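You operate a simulated robot arm through the tools that you are given. There is no shell and no other tool. Be economical: measure what you need, move in short steps, check, and stop when the job is done.

You run a simulated robot arm. Do the job below in one go: nothing can be reset, and whatever is moved stays where it is left.

JOB
Clear the drier of cap No. 26, then wash cap No. 72 and seat it there.
Fine: No. 26 goes in the short white tray; dunk No. 72 clean in the pot and swing the lid shut after.

It is judged by the outcome, as a careful person would: the job done as asked, and still so three seconds after it is handed in. It fails if anything else is knocked over, pushed out of place, dropped, spilled or broken. Lids that push on must go on centred and level and be pressed home; caps that screw on are set level and turned clockwise until they are tight.

ROBOT AND FRAMES
A 7-joint arm with a two-finger parallel gripper, fixed in place. Base frame: the origin is at the foot of the arm, x ahead of it, y to its left, z up; the work surface is at about z = 1.024. Units: m, degrees, N and s.
With the tool pointing down near the work surface it reaches from about 0.14 to 0.66 m from the base axis. Its first joint turns from -66.0 to 66.0 degrees. Payload 2.4 kg.
Tool frame: the origin (TCP) lies between the finger pads and is the grasp point; the fingertips stand 0.03 m ahead of it; z points along the fingers, y is the line along which they close. The gripper opens to 0.094 m. The fingers are 0.028 m wide and 0.01 m thick; the gripper's body (0.05 by 0.096 m) begins 0.055 m behind the TCP.
Orientation is that of the tool frame in the base frame, as a unit quaternion [w, x, y, z]. With the fingers straight down and closing along the base's y, the tool's x points along the base's -x, its y along +y and its z along -z.

CONTROLS
- The arm moves only by the tool step_arm. Its argument "deltas" is a list of rows, each a list of 7 numbers: the gripper command, from -1 (shut) to 1 (fully open), values between in proportion, then the shift along the base's x, y, z in m, then the turn, a rotation vector about the base's x, y, z in degrees. In form: [[grip, x, y, z, wx, wy, wz], ...]. A call has 1 to 8 rows; each row is the pose to reach, as a shift and turn from the pose commanded when the call began. Each row takes 0.2 s and may step no farther than 0.05 m and 8.6 degrees from the row before; otherwise, or with a gripper value out of range, the whole call is refused. A pose out of reach is approached as far as the arm can. The call stops where the force on the tool passes 90 N (or 10 N more than at its start, if that is more) or the arm is blocked; 0.2 s more then pass. Each finger travels about 0.153 m/s and halts on what it meets, pressing with about 44 N; the grip force reading is that of the motor and also rises with nothing between the fingers. The clock runs only during rows and for 0.2 s after the last one: add rows that repeat a pose to give the fingers time. It gives the time, the measured TCP pose, the force on the tool (base axes), the opening and the grip force at its end, in the units of the frame above (readings bear some noise), with the torque about the TCP (base axes, N m) and any sound that the robot's microphone picked up.
- Cameras (640 x 400 px; columns grow to the right, rows downward): "scene" is fixed at [0.0488, 0.4765, 1.4636]; the picture's right is [-0.68, -0.73, 0.00], its down [-0.29, 0.27, -0.92] and it looks along [0.67, -0.63, -0.40] (base axes); focal length 241 px, centre (320, 200). "wrist" rides on the gripper at [0.076, 0.014, -0.102] in the tool frame; the picture's right is [-0.18, 0.98, 0.00], its down [-0.75, -0.14, -0.64] and it looks along [-0.63, -0.12, 0.77] (tool axes); focal length 243 px, centre (320, 200). There is no depth. A picture from a camera that has moved, and an enlarged one, comes with that camera's place and axes in the base frame and with its lens.
- grab_frame(camera): a new picture of that camera. No time passes.
- close_up(camera, box): a new picture of the part [left, top, right, bottom] of that camera's present view, enlarged. No time passes.
- finish_job(): hands the job in; it is judged then, once.

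Go step by step. Nothing tells you positions but the pictures and the camera data: compare them with the known pose of the tool, close in by small moves and look again before you grip or let go. The budget is 120 turns and 84 pictures, counting those below and the enlarged ones. Unless the task says otherwise, let go and move clear before handing in, and close with one line.

The tools are called after "Call:" as name(argument=value, ...) on one line, values as JSON. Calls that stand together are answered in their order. step_arm: Moves the arm, as the interface text tells. Its arguments: {"type":"object","properties":{"deltas":{"type":"array","items":{"type":"array","items":{"type":"number"}}}},"required":["deltas"]} The other tools are called the same way: grab_frame (camera) takes a picture; close_up (camera, box) takes an enlarged picture of a part of a camera's view; finish_job () hands the job in.

At the start:

```text
time_s: 0.0
position: [0.2601, 0.2161, 1.345]
tool_rot: [0.0, 0.0, 1.0, 0.0]
contact_force: [0.2, -0.2, -0.2]
torque: [-0.02, -0.02, -0.07]
width: 0.0942
grip_force: 0.1
```

scene: 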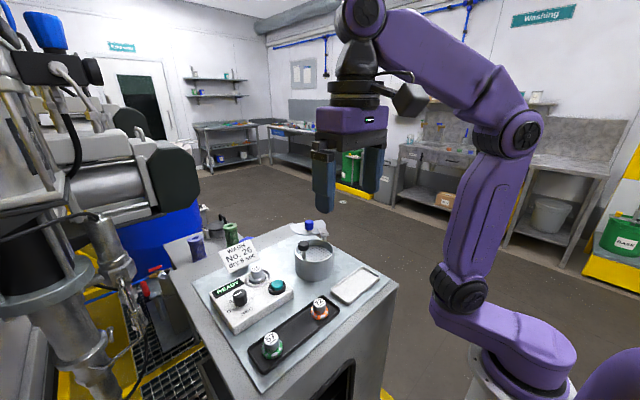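
wrist: 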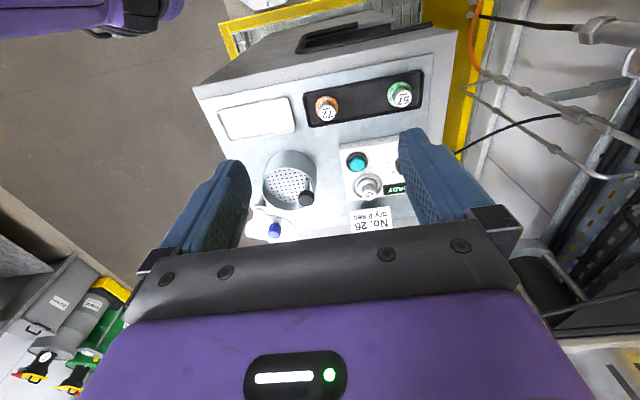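

I see a bench with a drier box, a pot with a lid or perforated top, a black tray holding caps 72 and 57, and a short white tray. I'll take enlarged views first.

Call:
close_up(camera="scene", box=[180, 210, 400, 380])

Call:
close_up(camera="wrist", box=[200, 60, 440, 250])

Call:
close_up(camera="scene", box=[200, 235, 340, 325])

```text
2.35 times, centred on (290, 295) of scene
camera zoom: at [0.0488, 0.4765, 1.4636], right [-0.68, -0.73, 0.0], down [-0.29, 0.27, -0.92], along [0.67, -0.63, -0.4], focal length 566 px, centre (391, -24)
```

zoom: 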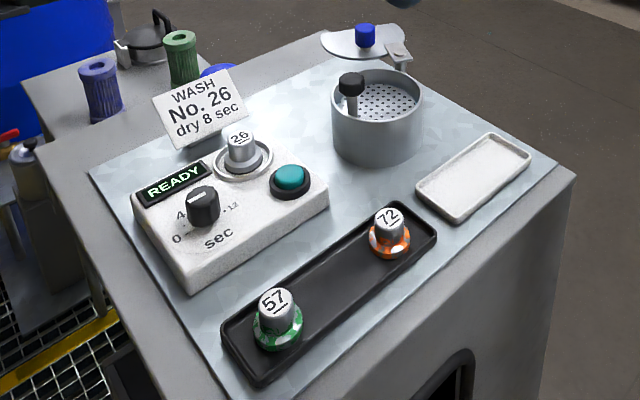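

```text
2.11 times, centred on (320, 155) of wrist
camera zoom: at [0.1849, 0.2308, 1.4475], right [0.18, 0.98, 0.0], down [0.75, -0.14, 0.64], along [0.63, -0.12, -0.77], focal length 511 px, centre (320, 295)
```

zoom: 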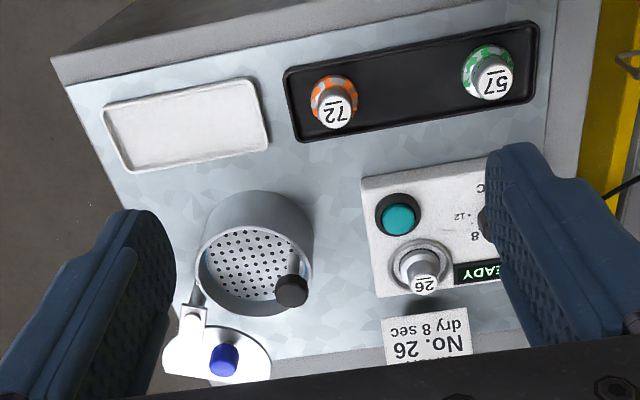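

```text
4.44 times, centred on (270, 280) of scene
camera zoom: at [0.0488, 0.4765, 1.4636], right [-0.68, -0.73, 0.0], down [-0.29, 0.27, -0.92], along [0.67, -0.63, -0.4], focal length 1070 px, centre (542, -156)
```

zoom: 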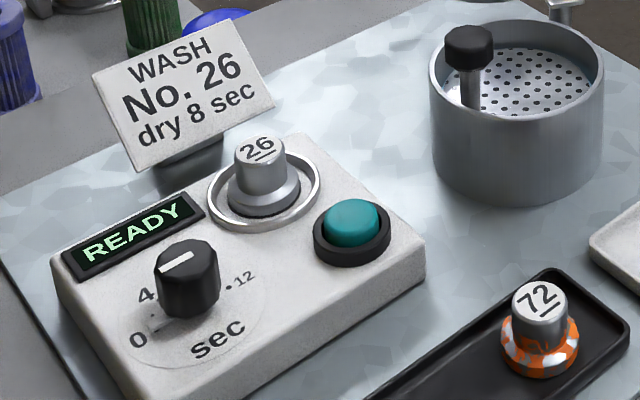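

Rough fixes from the two views: cap 26 at about (0.48, 0.27, top 1.09), cap 72 at (0.325, 0.215), white tray at (0.323, 0.094) and pot at (0.434, 0.126). I'll move to above cap 26 and look again.

Call:
step_arm(deltas=[[1, 0.036, 0.009, -0.024, 0, 0, 0], [1, 0.072, 0.018, -0.048, 0, 0, 0], [1, 0.108, 0.027, -0.072, 0, 0, 0], [1, 0.144, 0.036, -0.096, 0, 0, 0], [1, 0.18, 0.045, -0.12, 0, 0, 0], [1, 0.216, 0.054, -0.145, 0, 0, 0], [1, 0.216, 0.054, -0.145, 0, 0, 0]])

Call:
grab_frame(camera="wrist")

Call:
close_up(camera="scene", box=[180, 200, 400, 340])

```text
time_s: 1.6
position: [0.4763, 0.2717, 1.1973]
tool_rot: [0.0, 0.0, 1.0, 0.0]
contact_force: [-0.2, 0.6, 0.4]
torque: [0.01, 0.02, 0.04]
width: 0.0939
grip_force: 0.0
```

```text
78 pictures are left
camera wrist: at [0.4009, 0.2864, 1.2989], right [0.18, 0.98, 0.0], down [0.75, -0.14, 0.64], along [0.63, -0.12, -0.77], focal length 243 px, centre (320, 200)
```

wrist: 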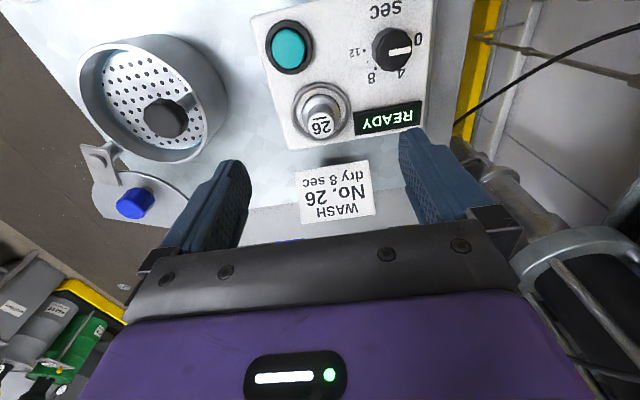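

```text
2.86 times, centred on (290, 270) of scene
camera zoom: at [0.0488, 0.4765, 1.4636], right [-0.68, -0.73, 0.0], down [-0.29, 0.27, -0.92], along [0.67, -0.63, -0.4], focal length 688 px, centre (406, 0)
```

zoom: 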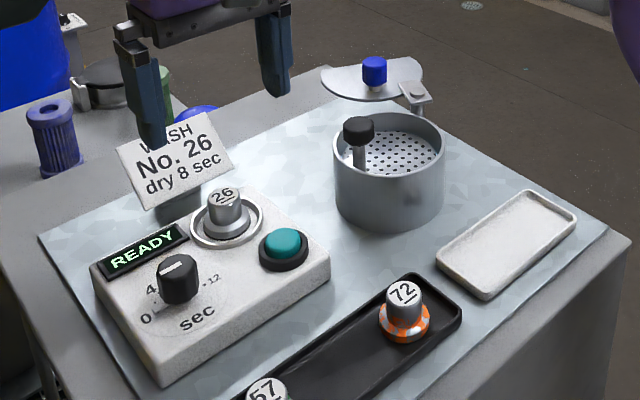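

Cap 26 refines to about (0.486, 0.270). I'll zoom in on its profile to choose the grip height.

Call:
close_up(camera="scene", box=[228, 250, 292, 290])

Call:
close_up(camera="wrist", box=[272, 70, 368, 150])

Call:
close_up(camera="scene", box=[276, 224, 340, 284])

Call:
close_up(camera="scene", box=[290, 285, 350, 325])

```text
10.00 times, centred on (260, 270) of scene
camera zoom: at [0.0488, 0.4765, 1.4636], right [-0.68, -0.73, 0.0], down [-0.29, 0.27, -0.92], along [0.67, -0.63, -0.4], focal length 2407 px, centre (920, -500)
```

zoom: 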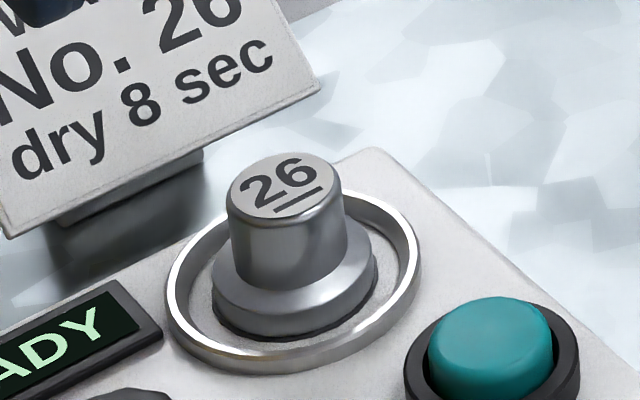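

```text
5.00 times, centred on (320, 110) of wrist
camera zoom: at [0.4009, 0.2864, 1.2989], right [0.18, 0.98, 0.0], down [0.75, -0.14, 0.64], along [0.63, -0.12, -0.77], focal length 1213 px, centre (320, 650)
```

zoom: 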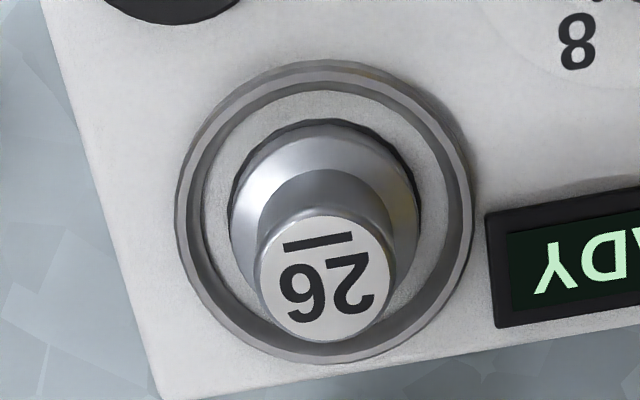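

```text
6.67 times, centred on (308, 254) of scene
camera zoom: at [0.0488, 0.4765, 1.4636], right [-0.68, -0.73, 0.0], down [-0.29, 0.27, -0.92], along [0.67, -0.63, -0.4], focal length 1604 px, centre (400, -160)
```

zoom: 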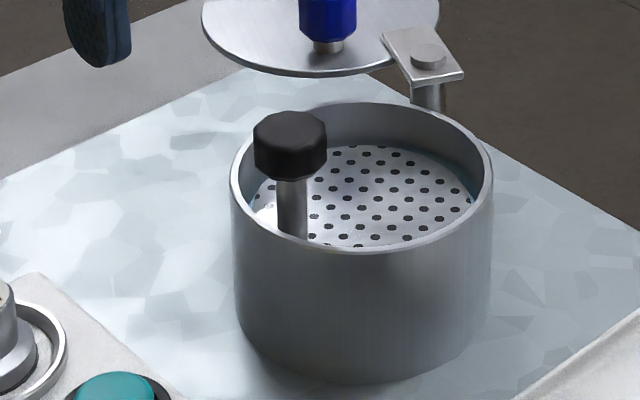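

```text
10.00 times, centred on (320, 305) of scene
camera zoom: at [0.0488, 0.4765, 1.4636], right [-0.68, -0.73, 0.0], down [-0.29, 0.27, -0.92], along [0.67, -0.63, -0.4], focal length 2407 px, centre (320, -850)
```

zoom: 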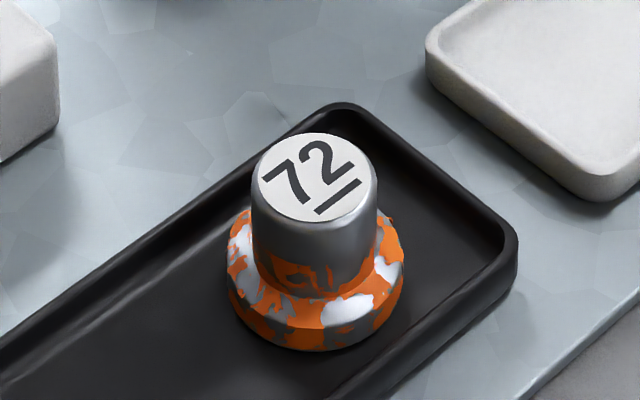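

Cap 26 stands inside a low ring, with a stem about 25 mm across and a flange of about 37 mm. I'll lower the open gripper so the fingertips sit beside the stem and above the flange.

Call:
step_arm(deltas=[[1, 0.01, 0, -0.03, 0, 0, 0], [1, 0.01, 0, -0.06, 0, 0, 0], [1, 0.01, 0, -0.08, 0, 0, 0], [1, 0.01, 0, -0.092, 0, 0, 0], [1, 0.01, 0, -0.092, 0, 0, 0]])

Call:
close_up(camera="scene", box=[208, 230, 304, 290])

Call:
grab_frame(camera="wrist")

```text
time_s: 2.8
position: [0.4868, 0.2694, 1.1094]
tool_rot: [0.0, 0.0, 1.0, 0.0]
contact_force: [-0.8, -0.6, 0.1]
torque: [0.0, -0.02, 0.0]
width: 0.094
grip_force: 0.0
```

```text
6.67 times, centred on (256, 260) of scene
camera zoom: at [0.0488, 0.4765, 1.4636], right [-0.68, -0.73, 0.0], down [-0.29, 0.27, -0.92], along [0.67, -0.63, -0.4], focal length 1604 px, centre (747, -200)
```

zoom: 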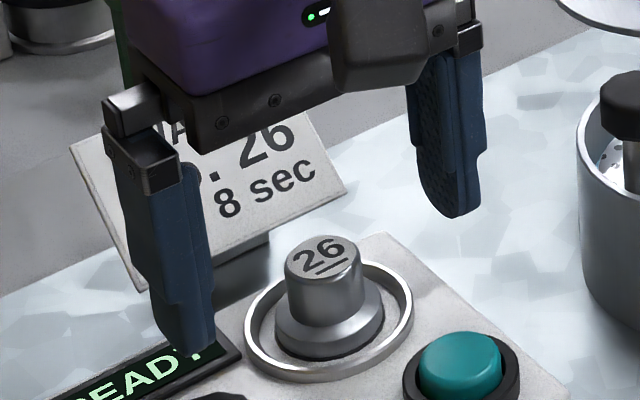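

```text
71 pictures are left
camera wrist: at [0.4112, 0.2853, 1.2109], right [0.18, 0.98, 0.0], down [0.75, -0.14, 0.64], along [0.63, -0.12, -0.77], focal length 243 px, centre (320, 200)
```

wrist: 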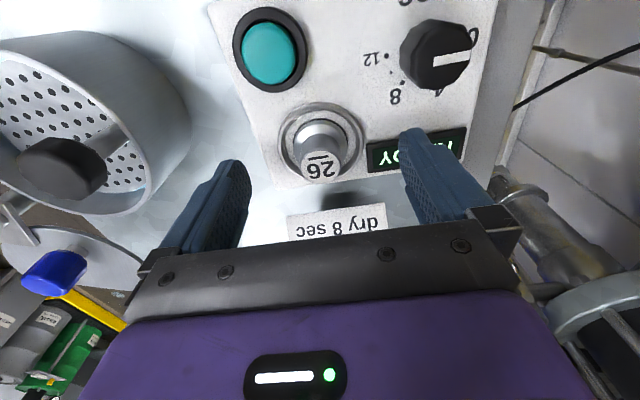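

The fingertips straddle the stem and are about 9 mm below its top. I'll go down 5 mm more and close.

Call:
step_arm(deltas=[[1, -0.0005, 0.001, -0.005, 0, 0, 0], [0, -0.0005, 0.001, -0.005, 0, 0, 0], [-0.4, -0.0005, 0.001, -0.005, 0, 0, 0], [-1, -0.0005, 0.001, -0.005, 0, 0, 0], [-1, -0.0005, 0.001, -0.005, 0, 0, 0]])

Call:
close_up(camera="scene", box=[208, 230, 304, 290])

```text
time_s: 4.0
position: [0.4856, 0.2709, 1.105]
tool_rot: [0.0, 0.0, 1.0, 0.001]
contact_force: [0.1, -1.1, 0.3]
torque: [0.04, 0.01, -0.02]
width: 0.0255
grip_force: 43.9
```

```text
6.67 times, centred on (256, 260) of scene
camera zoom: at [0.0488, 0.4765, 1.4636], right [-0.68, -0.73, 0.0], down [-0.29, 0.27, -0.92], along [0.67, -0.63, -0.4], focal length 1604 px, centre (747, -200)
```

zoom: 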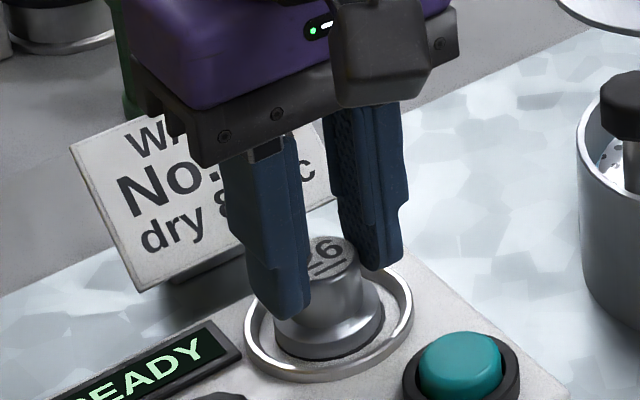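

I have the stem, with the fingers stopped at 25.5 mm. Next I lift slowly.

Call:
step_arm(deltas=[[-1, 0, 0, 0.01, 0, 0, 0], [-1, 0, 0, 0.03, 0, 0, 0], [-1, 0, 0, 0.06, 0, 0, 0], [-1, 0, 0, 0.09, 0, 0, 0]])

Call:
close_up(camera="scene", box=[188, 210, 316, 290])

```text
time_s: 5.0
position: [0.4871, 0.2711, 1.194]
tool_rot: [0.0, 0.001, 1.0, 0.0]
contact_force: [0.3, 0.7, -0.8]
torque: [0.02, 0.04, 0.01]
width: 0.0255
grip_force: 44.0
```

```text
5.00 times, centred on (252, 250) of scene
camera zoom: at [0.0488, 0.4765, 1.4636], right [-0.68, -0.73, 0.0], down [-0.29, 0.27, -0.92], along [0.67, -0.63, -0.4], focal length 1203 px, centre (660, -50)
```

zoom: 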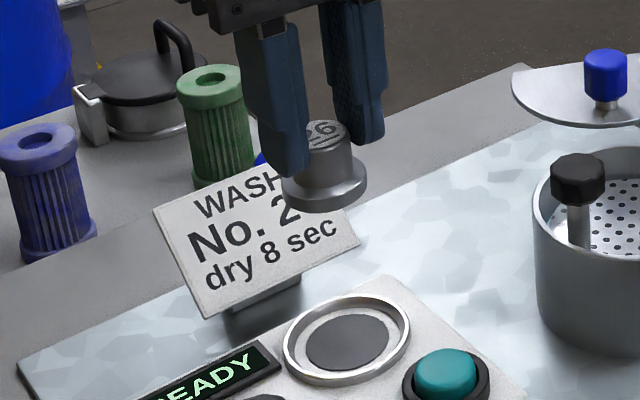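

Cap 26 is out and the drier shows an empty dark pad inside the ring. I'll carry it over to the white tray.

Call:
step_arm(deltas=[[-1, -0.027, -0.029, 0, 0, 0, 0], [-1, -0.054, -0.058, 0, 0, 0, 0], [-1, -0.081, -0.087, 0, 0, 0, 0], [-1, -0.108, -0.116, 0, 0, 0, 0], [-1, -0.135, -0.145, 0, 0, 0, 0], [-1, -0.162, -0.175, 0, 0, 0, 0], [-1, -0.162, -0.175, 0, 0, 0, 0]])

Call:
grab_frame(camera="wrist")

Call:
close_up(camera="scene", box=[272, 210, 400, 330])

```text
time_s: 6.6
position: [0.3224, 0.0955, 1.1913]
tool_rot: [-0.001, 0.0, 1.0, 0.0]
contact_force: [-0.5, -0.2, -0.5]
torque: [-0.01, 0.02, 0.02]
width: 0.0257
grip_force: 43.7
```

```text
68 pictures are left
camera wrist: at [0.2474, 0.1103, 1.293], right [0.18, 0.98, 0.0], down [0.75, -0.14, 0.64], along [0.63, -0.12, -0.77], focal length 243 px, centre (320, 200)
```

wrist: 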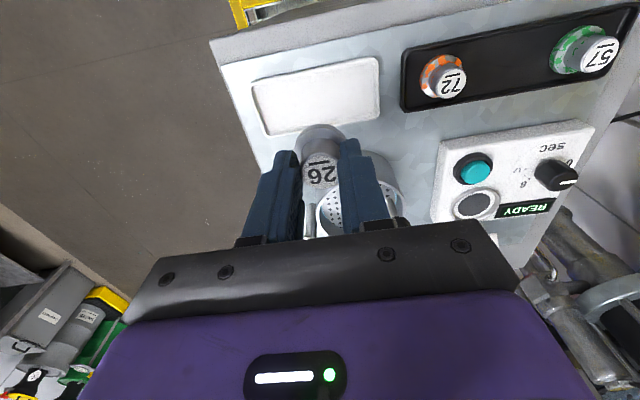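

```text
3.33 times, centred on (336, 270) of scene
camera zoom: at [0.0488, 0.4764, 1.4636], right [-0.68, -0.73, 0.0], down [-0.29, 0.27, -0.92], along [0.67, -0.63, -0.4], focal length 802 px, centre (267, -33)
```

zoom: 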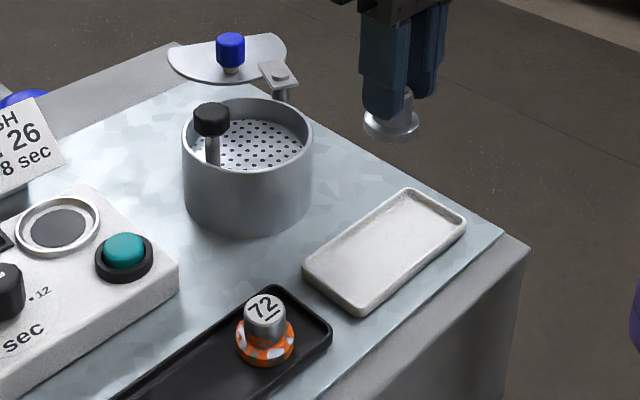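

The tray centre comes out at about (0.325, 0.093), almost directly below the tool. I'll descend to just above its floor.

Call:
step_arm(deltas=[[-1, 0.001, -0.002, -0.04, 0, 0, 0], [-1, 0.001, -0.002, -0.08, 0, 0, 0], [-1, 0.001, -0.002, -0.1, 0, 0, 0], [-1, 0.001, -0.002, -0.106, 0, 0, 0], [-1, 0.001, -0.002, -0.106, 0, 0, 0]])

Call:
close_up(camera="scene", box=[330, 240, 410, 310])

Call:
grab_frame(camera="wrist")

```text
time_s: 7.8
position: [0.3247, 0.0931, 1.086]
tool_rot: [0.0, -0.001, 1.0, -0.001]
contact_force: [0.6, 0.5, -0.5]
torque: [0.0, 0.05, 0.01]
width: 0.0258
grip_force: 43.6
```

```text
5.71 times, centred on (370, 275) of scene
camera zoom: at [0.0488, 0.4765, 1.4636], right [-0.68, -0.73, 0.0], down [-0.29, 0.27, -0.92], along [0.67, -0.63, -0.4], focal length 1375 px, centre (34, -229)
```

zoom: 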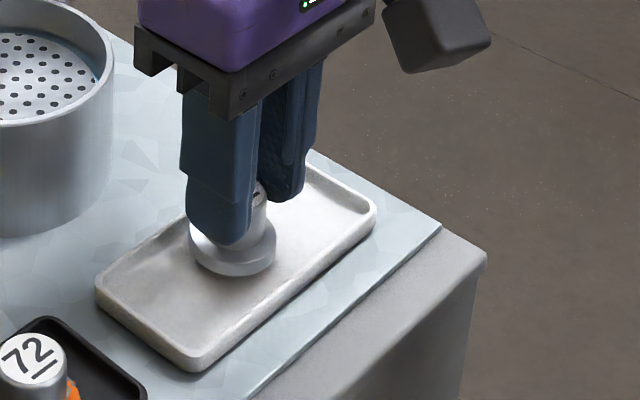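

```text
65 pictures are left
camera wrist: at [0.2495, 0.1081, 1.1882], right [0.18, 0.98, 0.0], down [0.75, -0.14, 0.64], along [0.63, -0.12, -0.77], focal length 243 px, centre (320, 200)
```

wrist: 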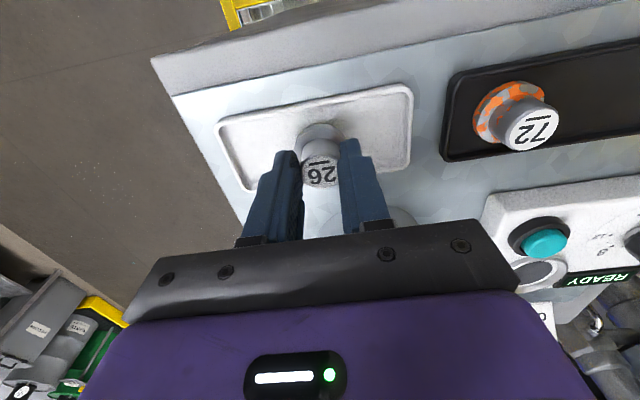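

The cap is over the middle of the tray. I'll lower it a few millimetres at a time and watch the force.

Call:
step_arm(deltas=[[-1, 0, 0, -0.003, 0, 0, 0], [-1, 0, 0, -0.006, 0, 0, 0], [-1, 0, 0, -0.006, 0, 0, 0]])

```text
time_s: 8.6
position: [0.3259, 0.0934, 1.0803]
tool_rot: [0.0, 0.001, 1.0, -0.001]
contact_force: [0.3, -0.1, -1.2]
torque: [-0.03, 0.0, 0.02]
width: 0.0255
grip_force: 43.9
```

Call:
step_arm(deltas=[[-1, 0, 0, -0.002, 0, 0, 0], [-1, 0, 0, -0.002, 0, 0, 0]])

Call:
close_up(camera="scene", box=[340, 260, 388, 300])

```text
time_s: 9.2
position: [0.3239, 0.0935, 1.0799]
tool_rot: [0.002, 0.0, 1.0, 0.0]
contact_force: [-6.2, -2.3, 32.8]
torque: [-0.26, 0.22, -0.05]
width: 0.0257
grip_force: 43.9
```

```text
10.00 times, centred on (364, 280) of scene
camera zoom: at [0.0482, 0.4763, 1.4637], right [-0.68, -0.73, 0.0], down [-0.29, 0.27, -0.92], along [0.67, -0.63, -0.4], focal length 2407 px, centre (-120, -600)
```

zoom: 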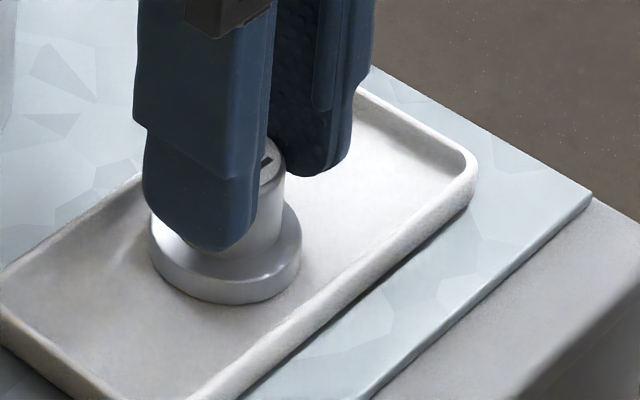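

The cap touches the tray floor at TCP z of about 1.080. I'll ease the pressure, open the fingers and rise.

Call:
step_arm(deltas=[[-1, 0, 0, 0.0015, 0, 0, 0], [-0.2, 0, 0, 0.0015, 0, 0, 0], [0.0, 0, 0, 0.0015, 0, 0, 0], [0.0, 0, 0, 0.02, 0, 0, 0], [0.0, 0, 0, 0.06, 0, 0, 0], [0.3, 0, 0, 0.1, 0, 0, 0], [0.3, 0, 0, 0.1, 0, 0, 0]])

Call:
close_up(camera="scene", box=[290, 240, 410, 330])

Call:
grab_frame(camera="wrist")

```text
time_s: 10.8
position: [0.325, 0.0922, 1.1789]
tool_rot: [0.0, 0.0, 1.0, 0.0]
contact_force: [-0.5, -0.8, 0.2]
torque: [0.0, 0.01, -0.02]
width: 0.0611
grip_force: 0.0
```

```text
4.44 times, centred on (350, 285) of scene
camera zoom: at [0.0488, 0.4765, 1.4636], right [-0.68, -0.73, 0.0], down [-0.29, 0.27, -0.92], along [0.67, -0.63, -0.4], focal length 1070 px, centre (187, -178)
```

zoom: 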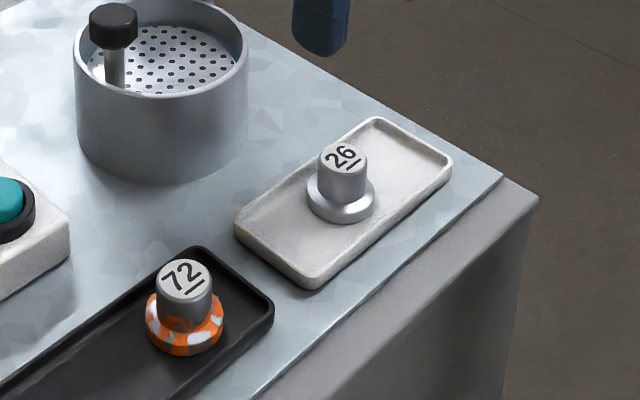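

```text
62 pictures are left
camera wrist: at [0.2486, 0.1068, 1.2818], right [0.18, 0.98, 0.0], down [0.75, -0.14, 0.64], along [0.63, -0.12, -0.77], focal length 243 px, centre (320, 200)
```

wrist: 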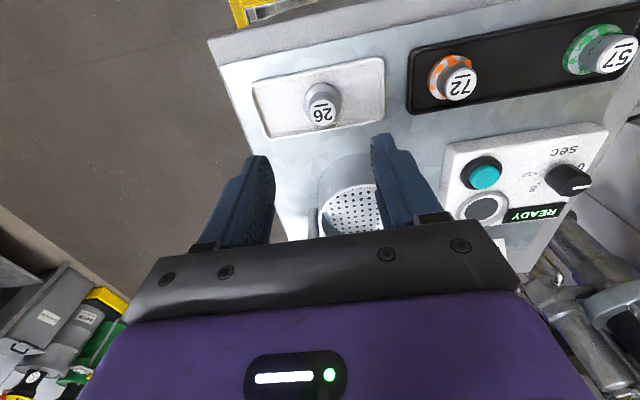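

Cap 26 stands upright in the white tray. Next I move over cap 72, which I take to be at about (0.324, 0.211).

Call:
step_arm(deltas=[[1, 0, 0.04, 0, 0, 0, 0], [1, 0, 0.08, 0, 0, 0, 0], [1, -0.001, 0.118, -0.02, 0, 0, 0], [1, -0.001, 0.118, -0.05, 0, 0, 0], [1, -0.001, 0.118, -0.05, 0, 0, 0]])

Call:
grab_frame(camera="wrist")

Call:
close_up(camera="scene", box=[272, 260, 368, 330])

```text
time_s: 12.0
position: [0.3247, 0.2109, 1.1295]
tool_rot: [-0.001, 0.0, 1.0, 0.0]
contact_force: [-0.4, 0.5, 0.4]
torque: [0.01, 0.0, -0.01]
width: 0.0939
grip_force: 0.0
```

```text
61 pictures are left
camera wrist: at [0.2482, 0.2257, 1.2309], right [0.18, 0.98, 0.0], down [0.75, -0.14, 0.64], along [0.63, -0.12, -0.77], focal length 243 px, centre (320, 200)
```

wrist: 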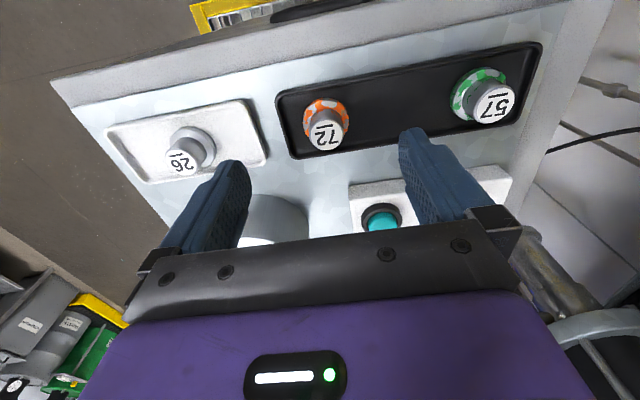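

```text
5.71 times, centred on (320, 295) of scene
camera zoom: at [0.0488, 0.4765, 1.4636], right [-0.68, -0.73, 0.0], down [-0.29, 0.27, -0.92], along [0.67, -0.63, -0.4], focal length 1375 px, centre (320, -343)
```

zoom: 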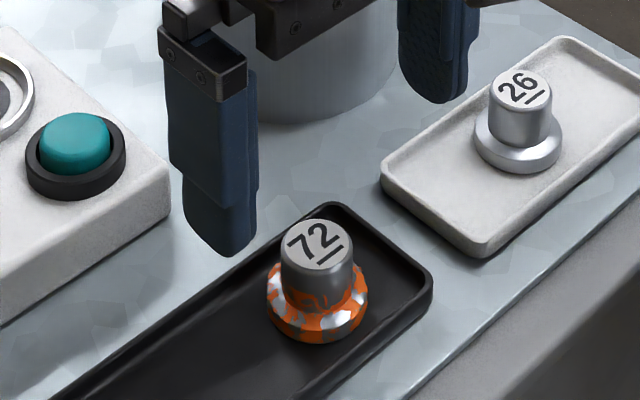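

Cap 72 refines to about (0.324, 0.213). I'll descend part of the way and check.

Call:
step_arm(deltas=[[1, 0, 0.002, -0.02, 0, 0, 0], [1, 0, 0.002, -0.04, 0, 0, 0], [1, 0, 0.002, -0.046, 0, 0, 0], [1, 0, 0.002, -0.046, 0, 0, 0]])

Call:
grab_frame(camera="wrist")

Call:
close_up(camera="scene", box=[272, 260, 368, 330])

```text
time_s: 13.0
position: [0.3239, 0.2127, 1.0842]
tool_rot: [0.0, 0.0, 1.0, 0.0]
contact_force: [0.7, 0.5, 0.5]
torque: [-0.04, -0.02, -0.03]
width: 0.094
grip_force: 0.2
```

```text
59 pictures are left
camera wrist: at [0.2481, 0.2283, 1.186], right [0.18, 0.98, 0.0], down [0.75, -0.14, 0.64], along [0.63, -0.12, -0.77], focal length 243 px, centre (320, 200)
```

wrist: 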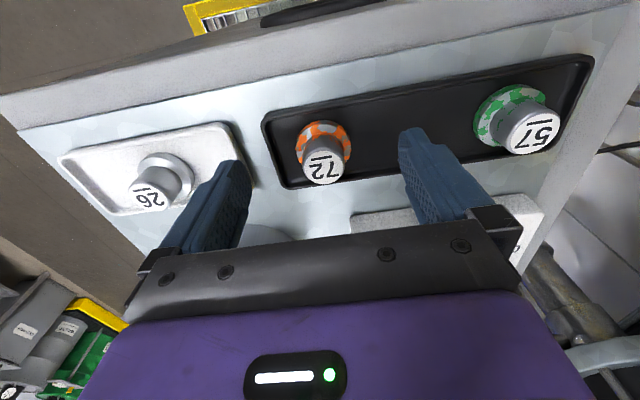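

```text
5.71 times, centred on (320, 295) of scene
camera zoom: at [0.0488, 0.4765, 1.4636], right [-0.68, -0.73, 0.0], down [-0.29, 0.27, -0.92], along [0.67, -0.63, -0.4], focal length 1375 px, centre (320, -343)
```

zoom: 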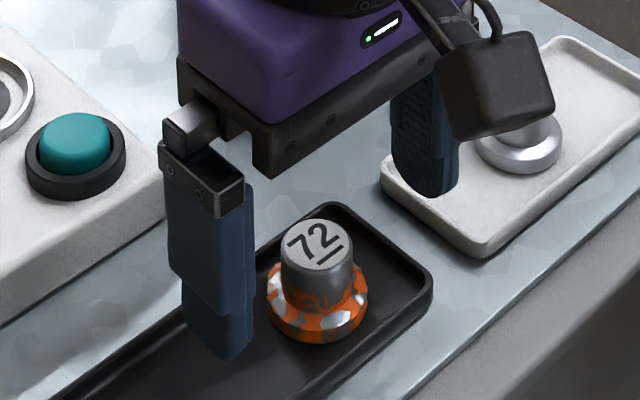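

The view matches the one I had when gripping cap 26. I'll close on 72.

Call:
step_arm(deltas=[[1, 0.0005, 0.001, -0.003, 0, 0, 0], [0, 0.0005, 0.001, -0.003, 0, 0, 0], [-0.4, 0.0005, 0.001, -0.003, 0, 0, 0], [-1, 0.0005, 0.001, -0.003, 0, 0, 0], [-1, 0.0005, 0.001, -0.003, 0, 0, 0]])

Call:
close_up(camera="scene", box=[272, 260, 368, 330])

```text
time_s: 14.2
position: [0.3251, 0.2146, 1.08]
tool_rot: [0.0, 0.0, 1.0, 0.001]
contact_force: [-0.3, 0.3, -0.5]
torque: [-0.01, 0.04, 0.02]
width: 0.0255
grip_force: 43.8
```

```text
5.71 times, centred on (320, 295) of scene
camera zoom: at [0.0488, 0.4765, 1.4636], right [-0.68, -0.73, 0.0], down [-0.29, 0.27, -0.92], along [0.67, -0.63, -0.4], focal length 1375 px, centre (320, -343)
```

zoom: 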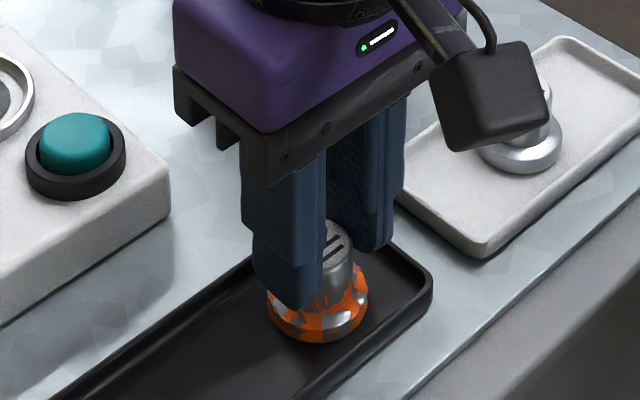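

Cap 72 is gripped. I'll lift it and move towards the pot for a look at the plate, the knob and the lid.

Call:
step_arm(deltas=[[-1, 0, 0, 0.03, 0, 0, 0], [-1, 0, 0, 0.07, 0, 0, 0], [-1, 0, -0.02, 0.11, 0, 0, 0], [-1, 0.02, -0.05, 0.14, 0, 0, 0], [-1, 0.05, -0.07, 0.15, 0, 0, 0], [-1, 0.05, -0.07, 0.15, 0, 0, 0]])

Call:
grab_frame(camera="wrist")

Call:
close_up(camera="scene", box=[280, 210, 340, 260])

```text
time_s: 15.6
position: [0.373, 0.1452, 1.233]
tool_rot: [0.0, 0.0, 1.0, 0.0]
contact_force: [-0.2, 0.3, -0.8]
torque: [0.02, -0.01, -0.01]
width: 0.0256
grip_force: 43.5
```

```text
56 pictures are left
camera wrist: at [0.2974, 0.1607, 1.3344], right [0.18, 0.98, 0.0], down [0.75, -0.14, 0.64], along [0.63, -0.12, -0.77], focal length 243 px, centre (320, 200)
```

wrist: 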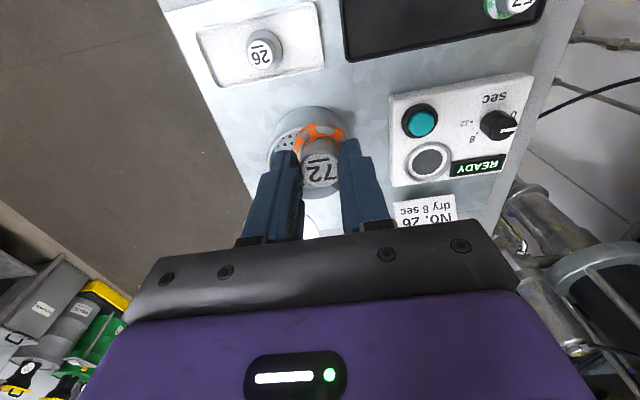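

```text
8.00 times, centred on (310, 235) of scene
camera zoom: at [0.0488, 0.4764, 1.4636], right [-0.68, -0.73, 0.0], down [-0.29, 0.27, -0.92], along [0.67, -0.63, -0.4], focal length 1925 px, centre (400, -80)
```

zoom: 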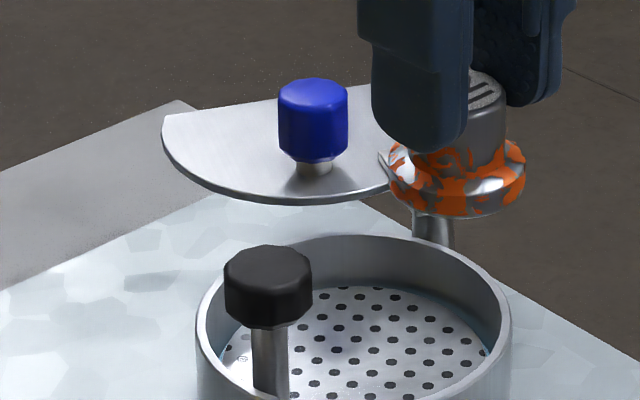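

The lid is a disc with a flat cut, so it will clear the plunger knob, and it swings about a post on the far side of the pot. I'll turn the gripper 90° so the fingers close along x and stay clear of that knob.

Call:
step_arm(deltas=[[-1, 0, 0, 0, 0, 0, -8.5], [-1, 0, 0, 0, 0, 0, -17], [-1, 0, 0, 0, 0, 0, -25.5], [-1, 0, 0, 0, 0, 0, -34], [-1, 0, 0, 0, 0, 0, -42.5], [-1, 0, 0, 0, 0, 0, -51], [-1, 0, 0, 0, 0, 0, -59.5], [-1, 0, 0, 0, 0, 0, -68]])

```text
time_s: 17.4
position: [0.3743, 0.1459, 1.2304]
tool_rot: [0.0, 0.56, 0.829, 0.0]
contact_force: [0.4, 0.2, -1.0]
torque: [-0.06, 0.03, 0.0]
width: 0.0255
grip_force: 44.6
```

The turn works. I'll finish it while moving above the free side of the pot plate.

Call:
step_arm(deltas=[[-1, 0.02, -0.01, 0, 0, 0, -8], [-1, 0.04, -0.02, 0, 0, 0, -16], [-1, 0.066, -0.03, 0, 0, 0, -22], [-1, 0.066, -0.03, 0, 0, 0, -22]])

Call:
grab_frame(camera="wrist")

Call:
close_up(camera="scene", box=[265, 190, 361, 280])

```text
time_s: 18.4
position: [0.4406, 0.1138, 1.2313]
tool_rot: [0.0, 0.707, 0.707, 0.0]
contact_force: [0.0, 0.6, -0.9]
torque: [-0.02, -0.04, 0.0]
width: 0.0257
grip_force: 43.7
```

```text
54 pictures are left
camera wrist: at [0.4561, 0.1907, 1.3327], right [0.98, -0.19, 0.0], down [-0.14, -0.75, 0.64], along [-0.12, -0.63, -0.77], focal length 243 px, centre (320, 200)
```

wrist: 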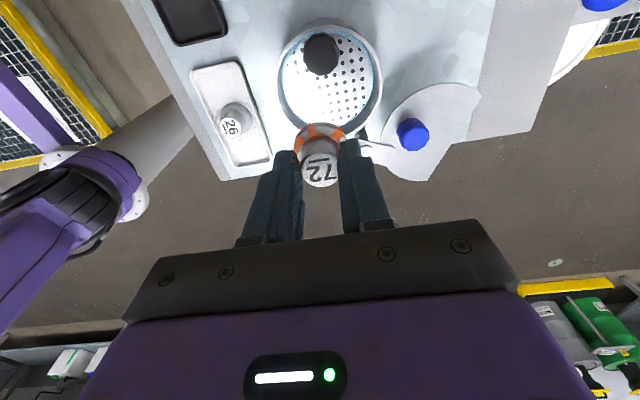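

```text
4.44 times, centred on (313, 235) of scene
camera zoom: at [0.0488, 0.4765, 1.4636], right [-0.68, -0.73, 0.0], down [-0.29, 0.27, -0.92], along [0.67, -0.63, -0.4], focal length 1070 px, centre (351, 44)
```

zoom: 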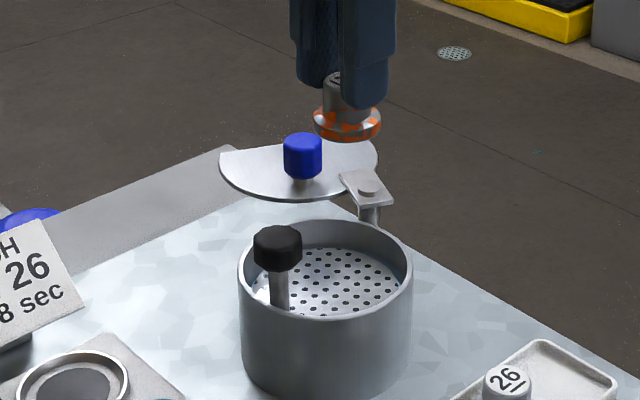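

Now I can see the pot, knob and lid clearly. I'll lower the cap to just above the rim and check the clearances.

Call:
step_arm(deltas=[[-1, 0.003, 0, -0.04, 0, 0, 0], [-1, 0.003, 0, -0.075, 0, 0, 0], [-1, 0.003, 0, -0.075, 0, 0, 0]])

Call:
grab_frame(camera="wrist")

Call:
close_up(camera="scene", box=[265, 190, 361, 280])

```text
time_s: 19.2
position: [0.4458, 0.1146, 1.1552]
tool_rot: [0.0, 0.708, 0.707, 0.0]
contact_force: [0.3, 0.1, -1.3]
torque: [0.01, 0.0, -0.01]
width: 0.0256
grip_force: 43.6
```

```text
52 pictures are left
camera wrist: at [0.4596, 0.1906, 1.2578], right [0.98, -0.18, 0.0], down [-0.14, -0.75, 0.64], along [-0.12, -0.63, -0.77], focal length 243 px, centre (320, 200)
```

wrist: 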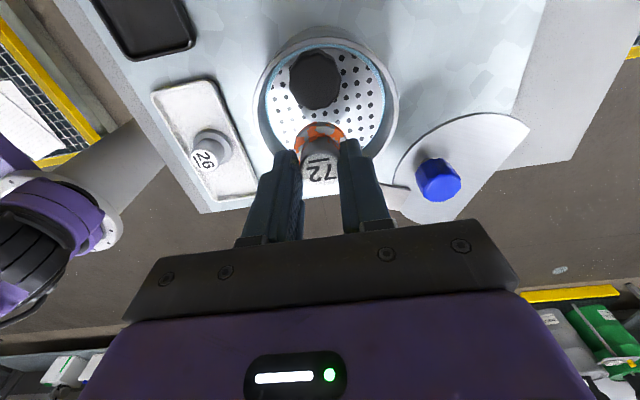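

```text
4.44 times, centred on (313, 235) of scene
camera zoom: at [0.0488, 0.4765, 1.4636], right [-0.68, -0.73, 0.0], down [-0.29, 0.27, -0.92], along [0.67, -0.63, -0.4], focal length 1070 px, centre (351, 44)
```

zoom: 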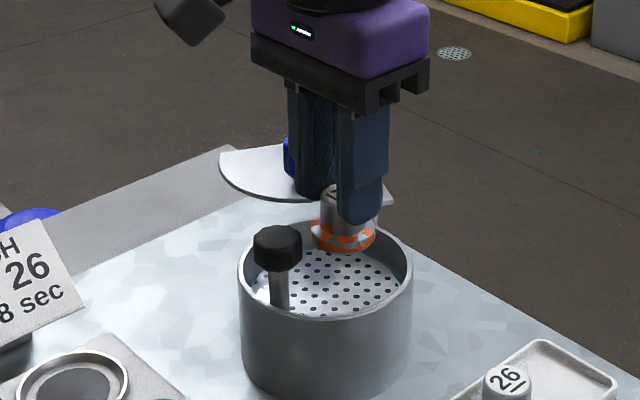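

The cap is centred in x and clear of the knob by about 10 mm. I'll lower it towards the plate and watch the force.

Call:
step_arm(deltas=[[-1, 0, -0.003, -0.012, 0, 0, 0], [-1, 0, -0.003, -0.024, 0, 0, 0], [-1, 0, -0.003, -0.03, 0, 0, 0], [-1, 0, -0.003, -0.03, 0, 0, 0]])

Call:
close_up(camera="scene", box=[265, 210, 361, 280])

```text
time_s: 20.2
position: [0.444, 0.1104, 1.1248]
tool_rot: [0.0, 0.707, 0.707, 0.0]
contact_force: [0.0, 0.0, -1.5]
torque: [-0.01, -0.02, -0.01]
width: 0.0256
grip_force: 43.9
```

```text
5.71 times, centred on (313, 245) of scene
camera zoom: at [0.0488, 0.4765, 1.4636], right [-0.68, -0.73, 0.0], down [-0.29, 0.27, -0.92], along [0.67, -0.63, -0.4], focal length 1375 px, centre (360, -57)
```

zoom: 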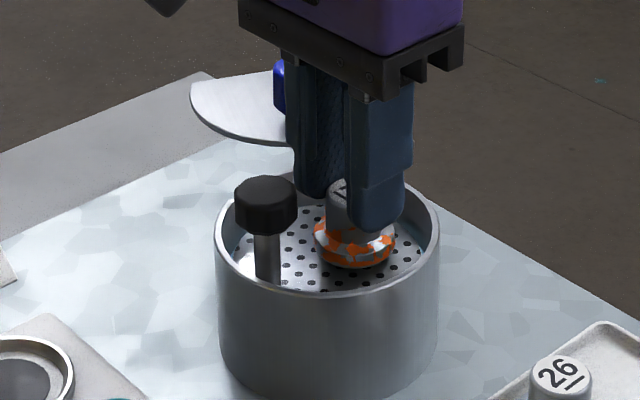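

The cap is inside the rim with room all round. I'll continue down in small steps.

Call:
step_arm(deltas=[[-1, 0, 0, -0.003, 0, 0, 0], [-1, 0, 0, -0.006, 0, 0, 0], [-1, 0, 0, -0.006, 0, 0, 0]])

```text
time_s: 21.0
position: [0.4433, 0.1109, 1.1192]
tool_rot: [0.001, 0.707, 0.707, 0.0]
contact_force: [0.1, -0.3, 1.3]
torque: [-0.02, -0.06, 0.01]
width: 0.0256
grip_force: 44.1
```

Call:
step_arm(deltas=[[-1, 0, 0, -0.003, 0, 0, 0], [-1, 0, 0, -0.006, 0, 0, 0], [-1, 0, 0, -0.006, 0, 0, 0]])

Call:
close_up(camera="scene", box=[265, 210, 361, 280])

```text
time_s: 21.8
position: [0.4441, 0.1121, 1.1154]
tool_rot: [0.001, 0.707, 0.707, 0.0]
contact_force: [0.4, -0.9, 1.0]
torque: [-0.01, -0.04, 0.01]
width: 0.0257
grip_force: 43.6
```

```text
5.71 times, centred on (313, 245) of scene
camera zoom: at [0.0488, 0.4764, 1.4636], right [-0.68, -0.73, 0.0], down [-0.29, 0.27, -0.92], along [0.67, -0.63, -0.4], focal length 1375 px, centre (360, -57)
```

zoom: 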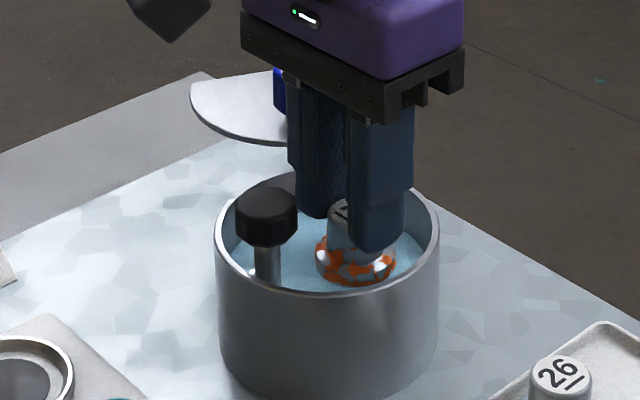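

The plate gives way under light force and liquid wells up around the flange. I'll push gently deeper so the whole stained part is under.

Call:
step_arm(deltas=[[-1, 0, 0, -0.003, 0, 0, 0], [-1, 0, 0, -0.006, 0, 0, 0], [-1, 0, 0, -0.009, 0, 0, 0], [-1, 0, 0, -0.009, 0, 0, 0], [-1, 0, 0, -0.009, 0, 0, 0]])

Call:
close_up(camera="scene", box=[265, 210, 361, 280])

```text
time_s: 23.0
position: [0.4423, 0.1118, 1.1036]
tool_rot: [0.0, 0.707, 0.707, 0.0]
contact_force: [-1.7, -1.2, 2.9]
torque: [-0.06, 0.11, -0.03]
width: 0.0255
grip_force: 44.3
```

```text
5.71 times, centred on (313, 245) of scene
camera zoom: at [0.0487, 0.4764, 1.4636], right [-0.68, -0.73, 0.0], down [-0.29, 0.27, -0.92], along [0.67, -0.63, -0.4], focal length 1375 px, centre (360, -57)
```

zoom: 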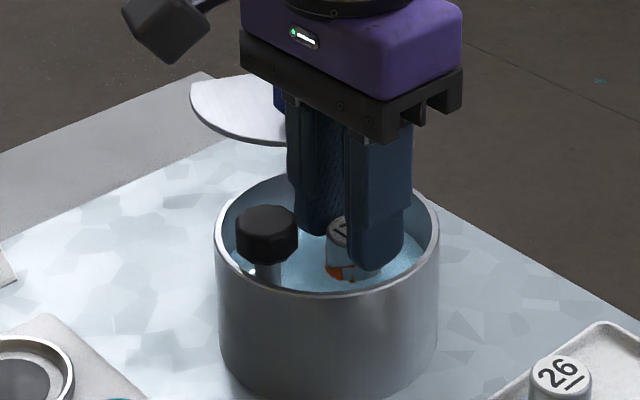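

A little orange still shows at the waterline and the force is small. I'll go slightly deeper and hold.

Call:
step_arm(deltas=[[-1, 0, 0, -0.003, 0, 0, 0], [-1, 0, 0, -0.006, 0, 0, 0], [-1, 0, 0, -0.008, 0, 0, 0], [-1, 0, 0, -0.008, 0, 0, 0], [-1, 0, 0, -0.008, 0, 0, 0]])

Call:
close_up(camera="scene", box=[265, 210, 361, 280])

```text
time_s: 24.2
position: [0.4437, 0.1131, 1.0965]
tool_rot: [0.001, 0.707, 0.707, 0.0]
contact_force: [0.4, -0.6, 3.6]
torque: [-0.04, 0.08, 0.01]
width: 0.0255
grip_force: 43.9
```

```text
5.71 times, centred on (313, 245) of scene
camera zoom: at [0.0487, 0.4764, 1.4636], right [-0.68, -0.73, 0.0], down [-0.29, 0.27, -0.92], along [0.67, -0.63, -0.4], focal length 1375 px, centre (360, -57)
```

zoom: 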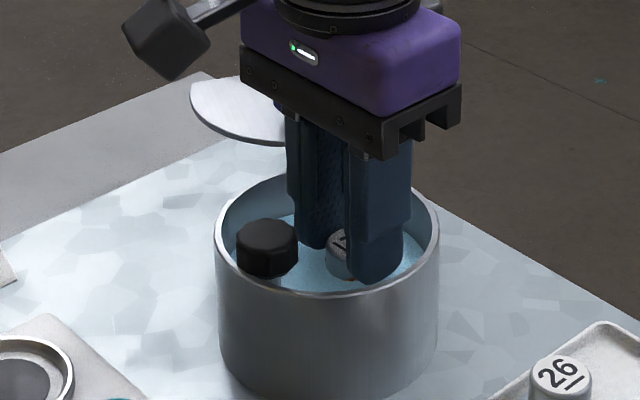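

All the visible stain is under now. I'll bob the cap gently a few times and then lift it for a look.

Call:
step_arm(deltas=[[-1, 0, 0, -0.002, 0, 0, 0], [-1, 0, 0, 0.006, 0, 0, 0], [-1, 0, 0, -0.002, 0, 0, 0], [-1, 0, 0, 0.006, 0, 0, 0], [-1, 0, 0, -0.002, 0, 0, 0], [-1, 0, 0, -0.002, 0, 0, 0], [-1, 0, 0, -0.002, 0, 0, 0], [-1, 0, 0, -0.002, 0, 0, 0]])

Call:
step_arm(deltas=[[-1, 0, 0, 0.006, 0, 0, 0], [-1, 0, 0, 0.014, 0, 0, 0], [-1, 0, 0, 0.022, 0, 0, 0], [-1, 0, 0, 0.03, 0, 0, 0], [-1, 0, 0, 0.04, 0, 0, 0], [-1, 0, 0, 0.05, 0, 0, 0], [-1, 0, 0, 0.06, 0, 0, 0]])

Call:
close_up(camera="scene", box=[265, 200, 361, 280])

Call:
close_up(camera="wrist", box=[250, 80, 390, 200])

```text
time_s: 26.0
position: [0.4431, 0.1129, 1.0956]
tool_rot: [0.0, 0.707, 0.707, 0.0]
contact_force: [-0.1, -0.5, 3.9]
torque: [-0.04, -0.01, -0.02]
width: 0.0254
grip_force: 44.4
```

```text
time_s: 27.6
position: [0.4443, 0.113, 1.1556]
tool_rot: [0.0, 0.707, 0.707, 0.0]
contact_force: [-0.4, -0.3, -2.1]
torque: [-0.01, 0.02, -0.02]
width: 0.0255
grip_force: 43.7
```

```text
5.00 times, centred on (313, 240) of scene
camera zoom: at [0.0488, 0.4765, 1.4636], right [-0.68, -0.73, 0.0], down [-0.29, 0.27, -0.92], along [0.67, -0.63, -0.4], focal length 1203 px, centre (355, 0)
```

zoom: 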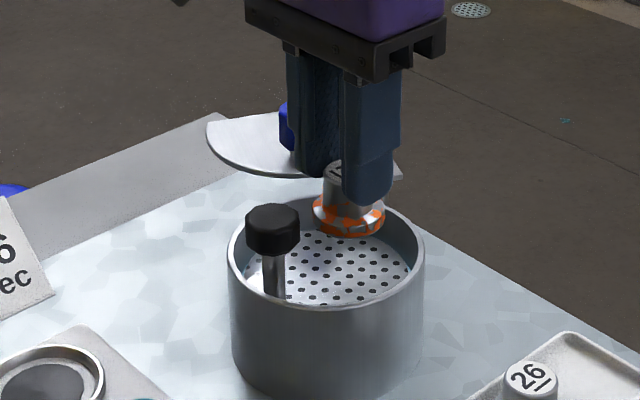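

```text
3.33 times, centred on (320, 140) of wrist
camera zoom: at [0.4586, 0.1897, 1.2564], right [0.98, -0.18, 0.0], down [-0.14, -0.75, 0.64], along [-0.12, -0.63, -0.77], focal length 809 px, centre (320, 400)
```

zoom: 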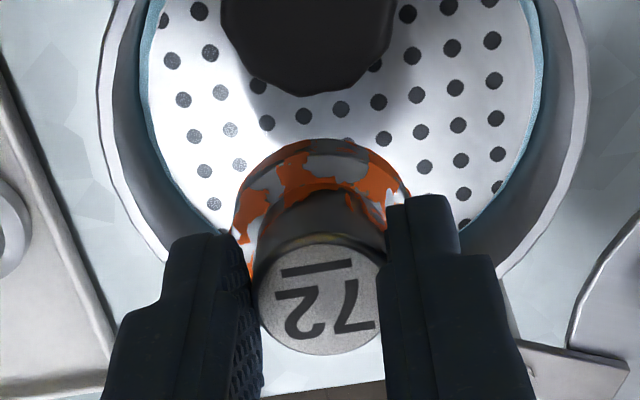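

The stem is cleaner, but the flange still has orange on it. It needs more dunking, so I'll do several full strokes.

Call:
step_arm(deltas=[[-1, 0, 0, -0.015, 0, 0, 0], [-1, 0, 0, -0.03, 0, 0, 0], [-1, 0, 0, -0.04, 0, 0, 0], [-1, 0, 0, -0.05, 0, 0, 0], [-1, 0, 0, -0.06, 0, 0, 0], [-1, 0, 0, -0.06, 0, 0, 0], [-1, 0, 0, -0.05, 0, 0, 0], [-1, 0, 0, -0.04, 0, 0, 0]])

Call:
step_arm(deltas=[[-1, 0, 0, -0.01, 0, 0, 0], [-1, 0, 0, -0.02, 0, 0, 0], [-1, 0, 0, -0.01, 0, 0, 0], [-1, 0, 0, 0.0, 0, 0, 0], [-1, 0, 0, -0.01, 0, 0, 0], [-1, 0, 0, -0.02, 0, 0, 0], [-1, 0, 0, -0.01, 0, 0, 0], [-1, 0, 0, 0.0, 0, 0, 0]])

Call:
step_arm(deltas=[[-1, 0, 0, -0.01, 0, 0, 0], [-1, 0, 0, -0.02, 0, 0, 0], [-1, 0, 0, -0.02, 0, 0, 0], [-1, 0, 0, -0.01, 0, 0, 0], [-1, 0, 0, 0.0, 0, 0, 0], [-1, 0, 0, 0.01, 0, 0, 0], [-1, 0, 0, 0.025, 0, 0, 0], [-1, 0, 0, 0.04, 0, 0, 0]])

Call:
close_up(camera="scene", box=[265, 200, 361, 280])

Call:
close_up(camera="wrist", box=[250, 80, 390, 200])

```text
time_s: 29.4
position: [0.4434, 0.1111, 1.1149]
tool_rot: [0.001, 0.707, 0.707, -0.001]
contact_force: [1.0, -0.3, 1.1]
torque: [-0.01, -0.07, -0.04]
width: 0.0258
grip_force: 43.7
```

```text
time_s: 31.2
position: [0.4448, 0.1113, 1.1139]
tool_rot: [0.001, 0.708, 0.707, 0.0]
contact_force: [-0.8, 0.1, 0.8]
torque: [0.0, 0.11, 0.01]
width: 0.0255
grip_force: 44.0
```

```text
time_s: 33.0
position: [0.4423, 0.1111, 1.1554]
tool_rot: [0.0, 0.707, 0.707, 0.0]
contact_force: [-0.6, 0.0, -0.9]
torque: [-0.02, -0.02, -0.01]
width: 0.0258
grip_force: 44.2
```

```text
5.00 times, centred on (313, 240) of scene
camera zoom: at [0.0488, 0.4765, 1.4636], right [-0.68, -0.73, 0.0], down [-0.29, 0.27, -0.92], along [0.67, -0.63, -0.4], focal length 1203 px, centre (355, 0)
```

zoom: 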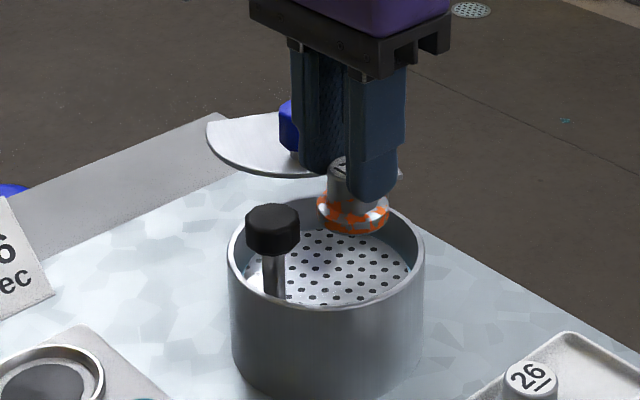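

```text
3.33 times, centred on (320, 140) of wrist
camera zoom: at [0.4577, 0.1875, 1.258], right [0.98, -0.18, 0.0], down [-0.14, -0.75, 0.64], along [-0.12, -0.63, -0.77], focal length 809 px, centre (320, 400)
```

zoom: 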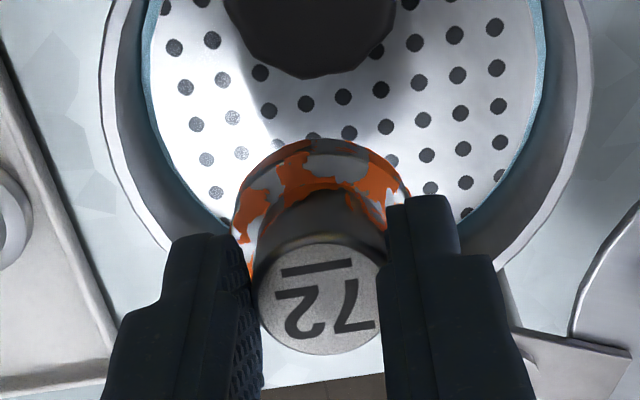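

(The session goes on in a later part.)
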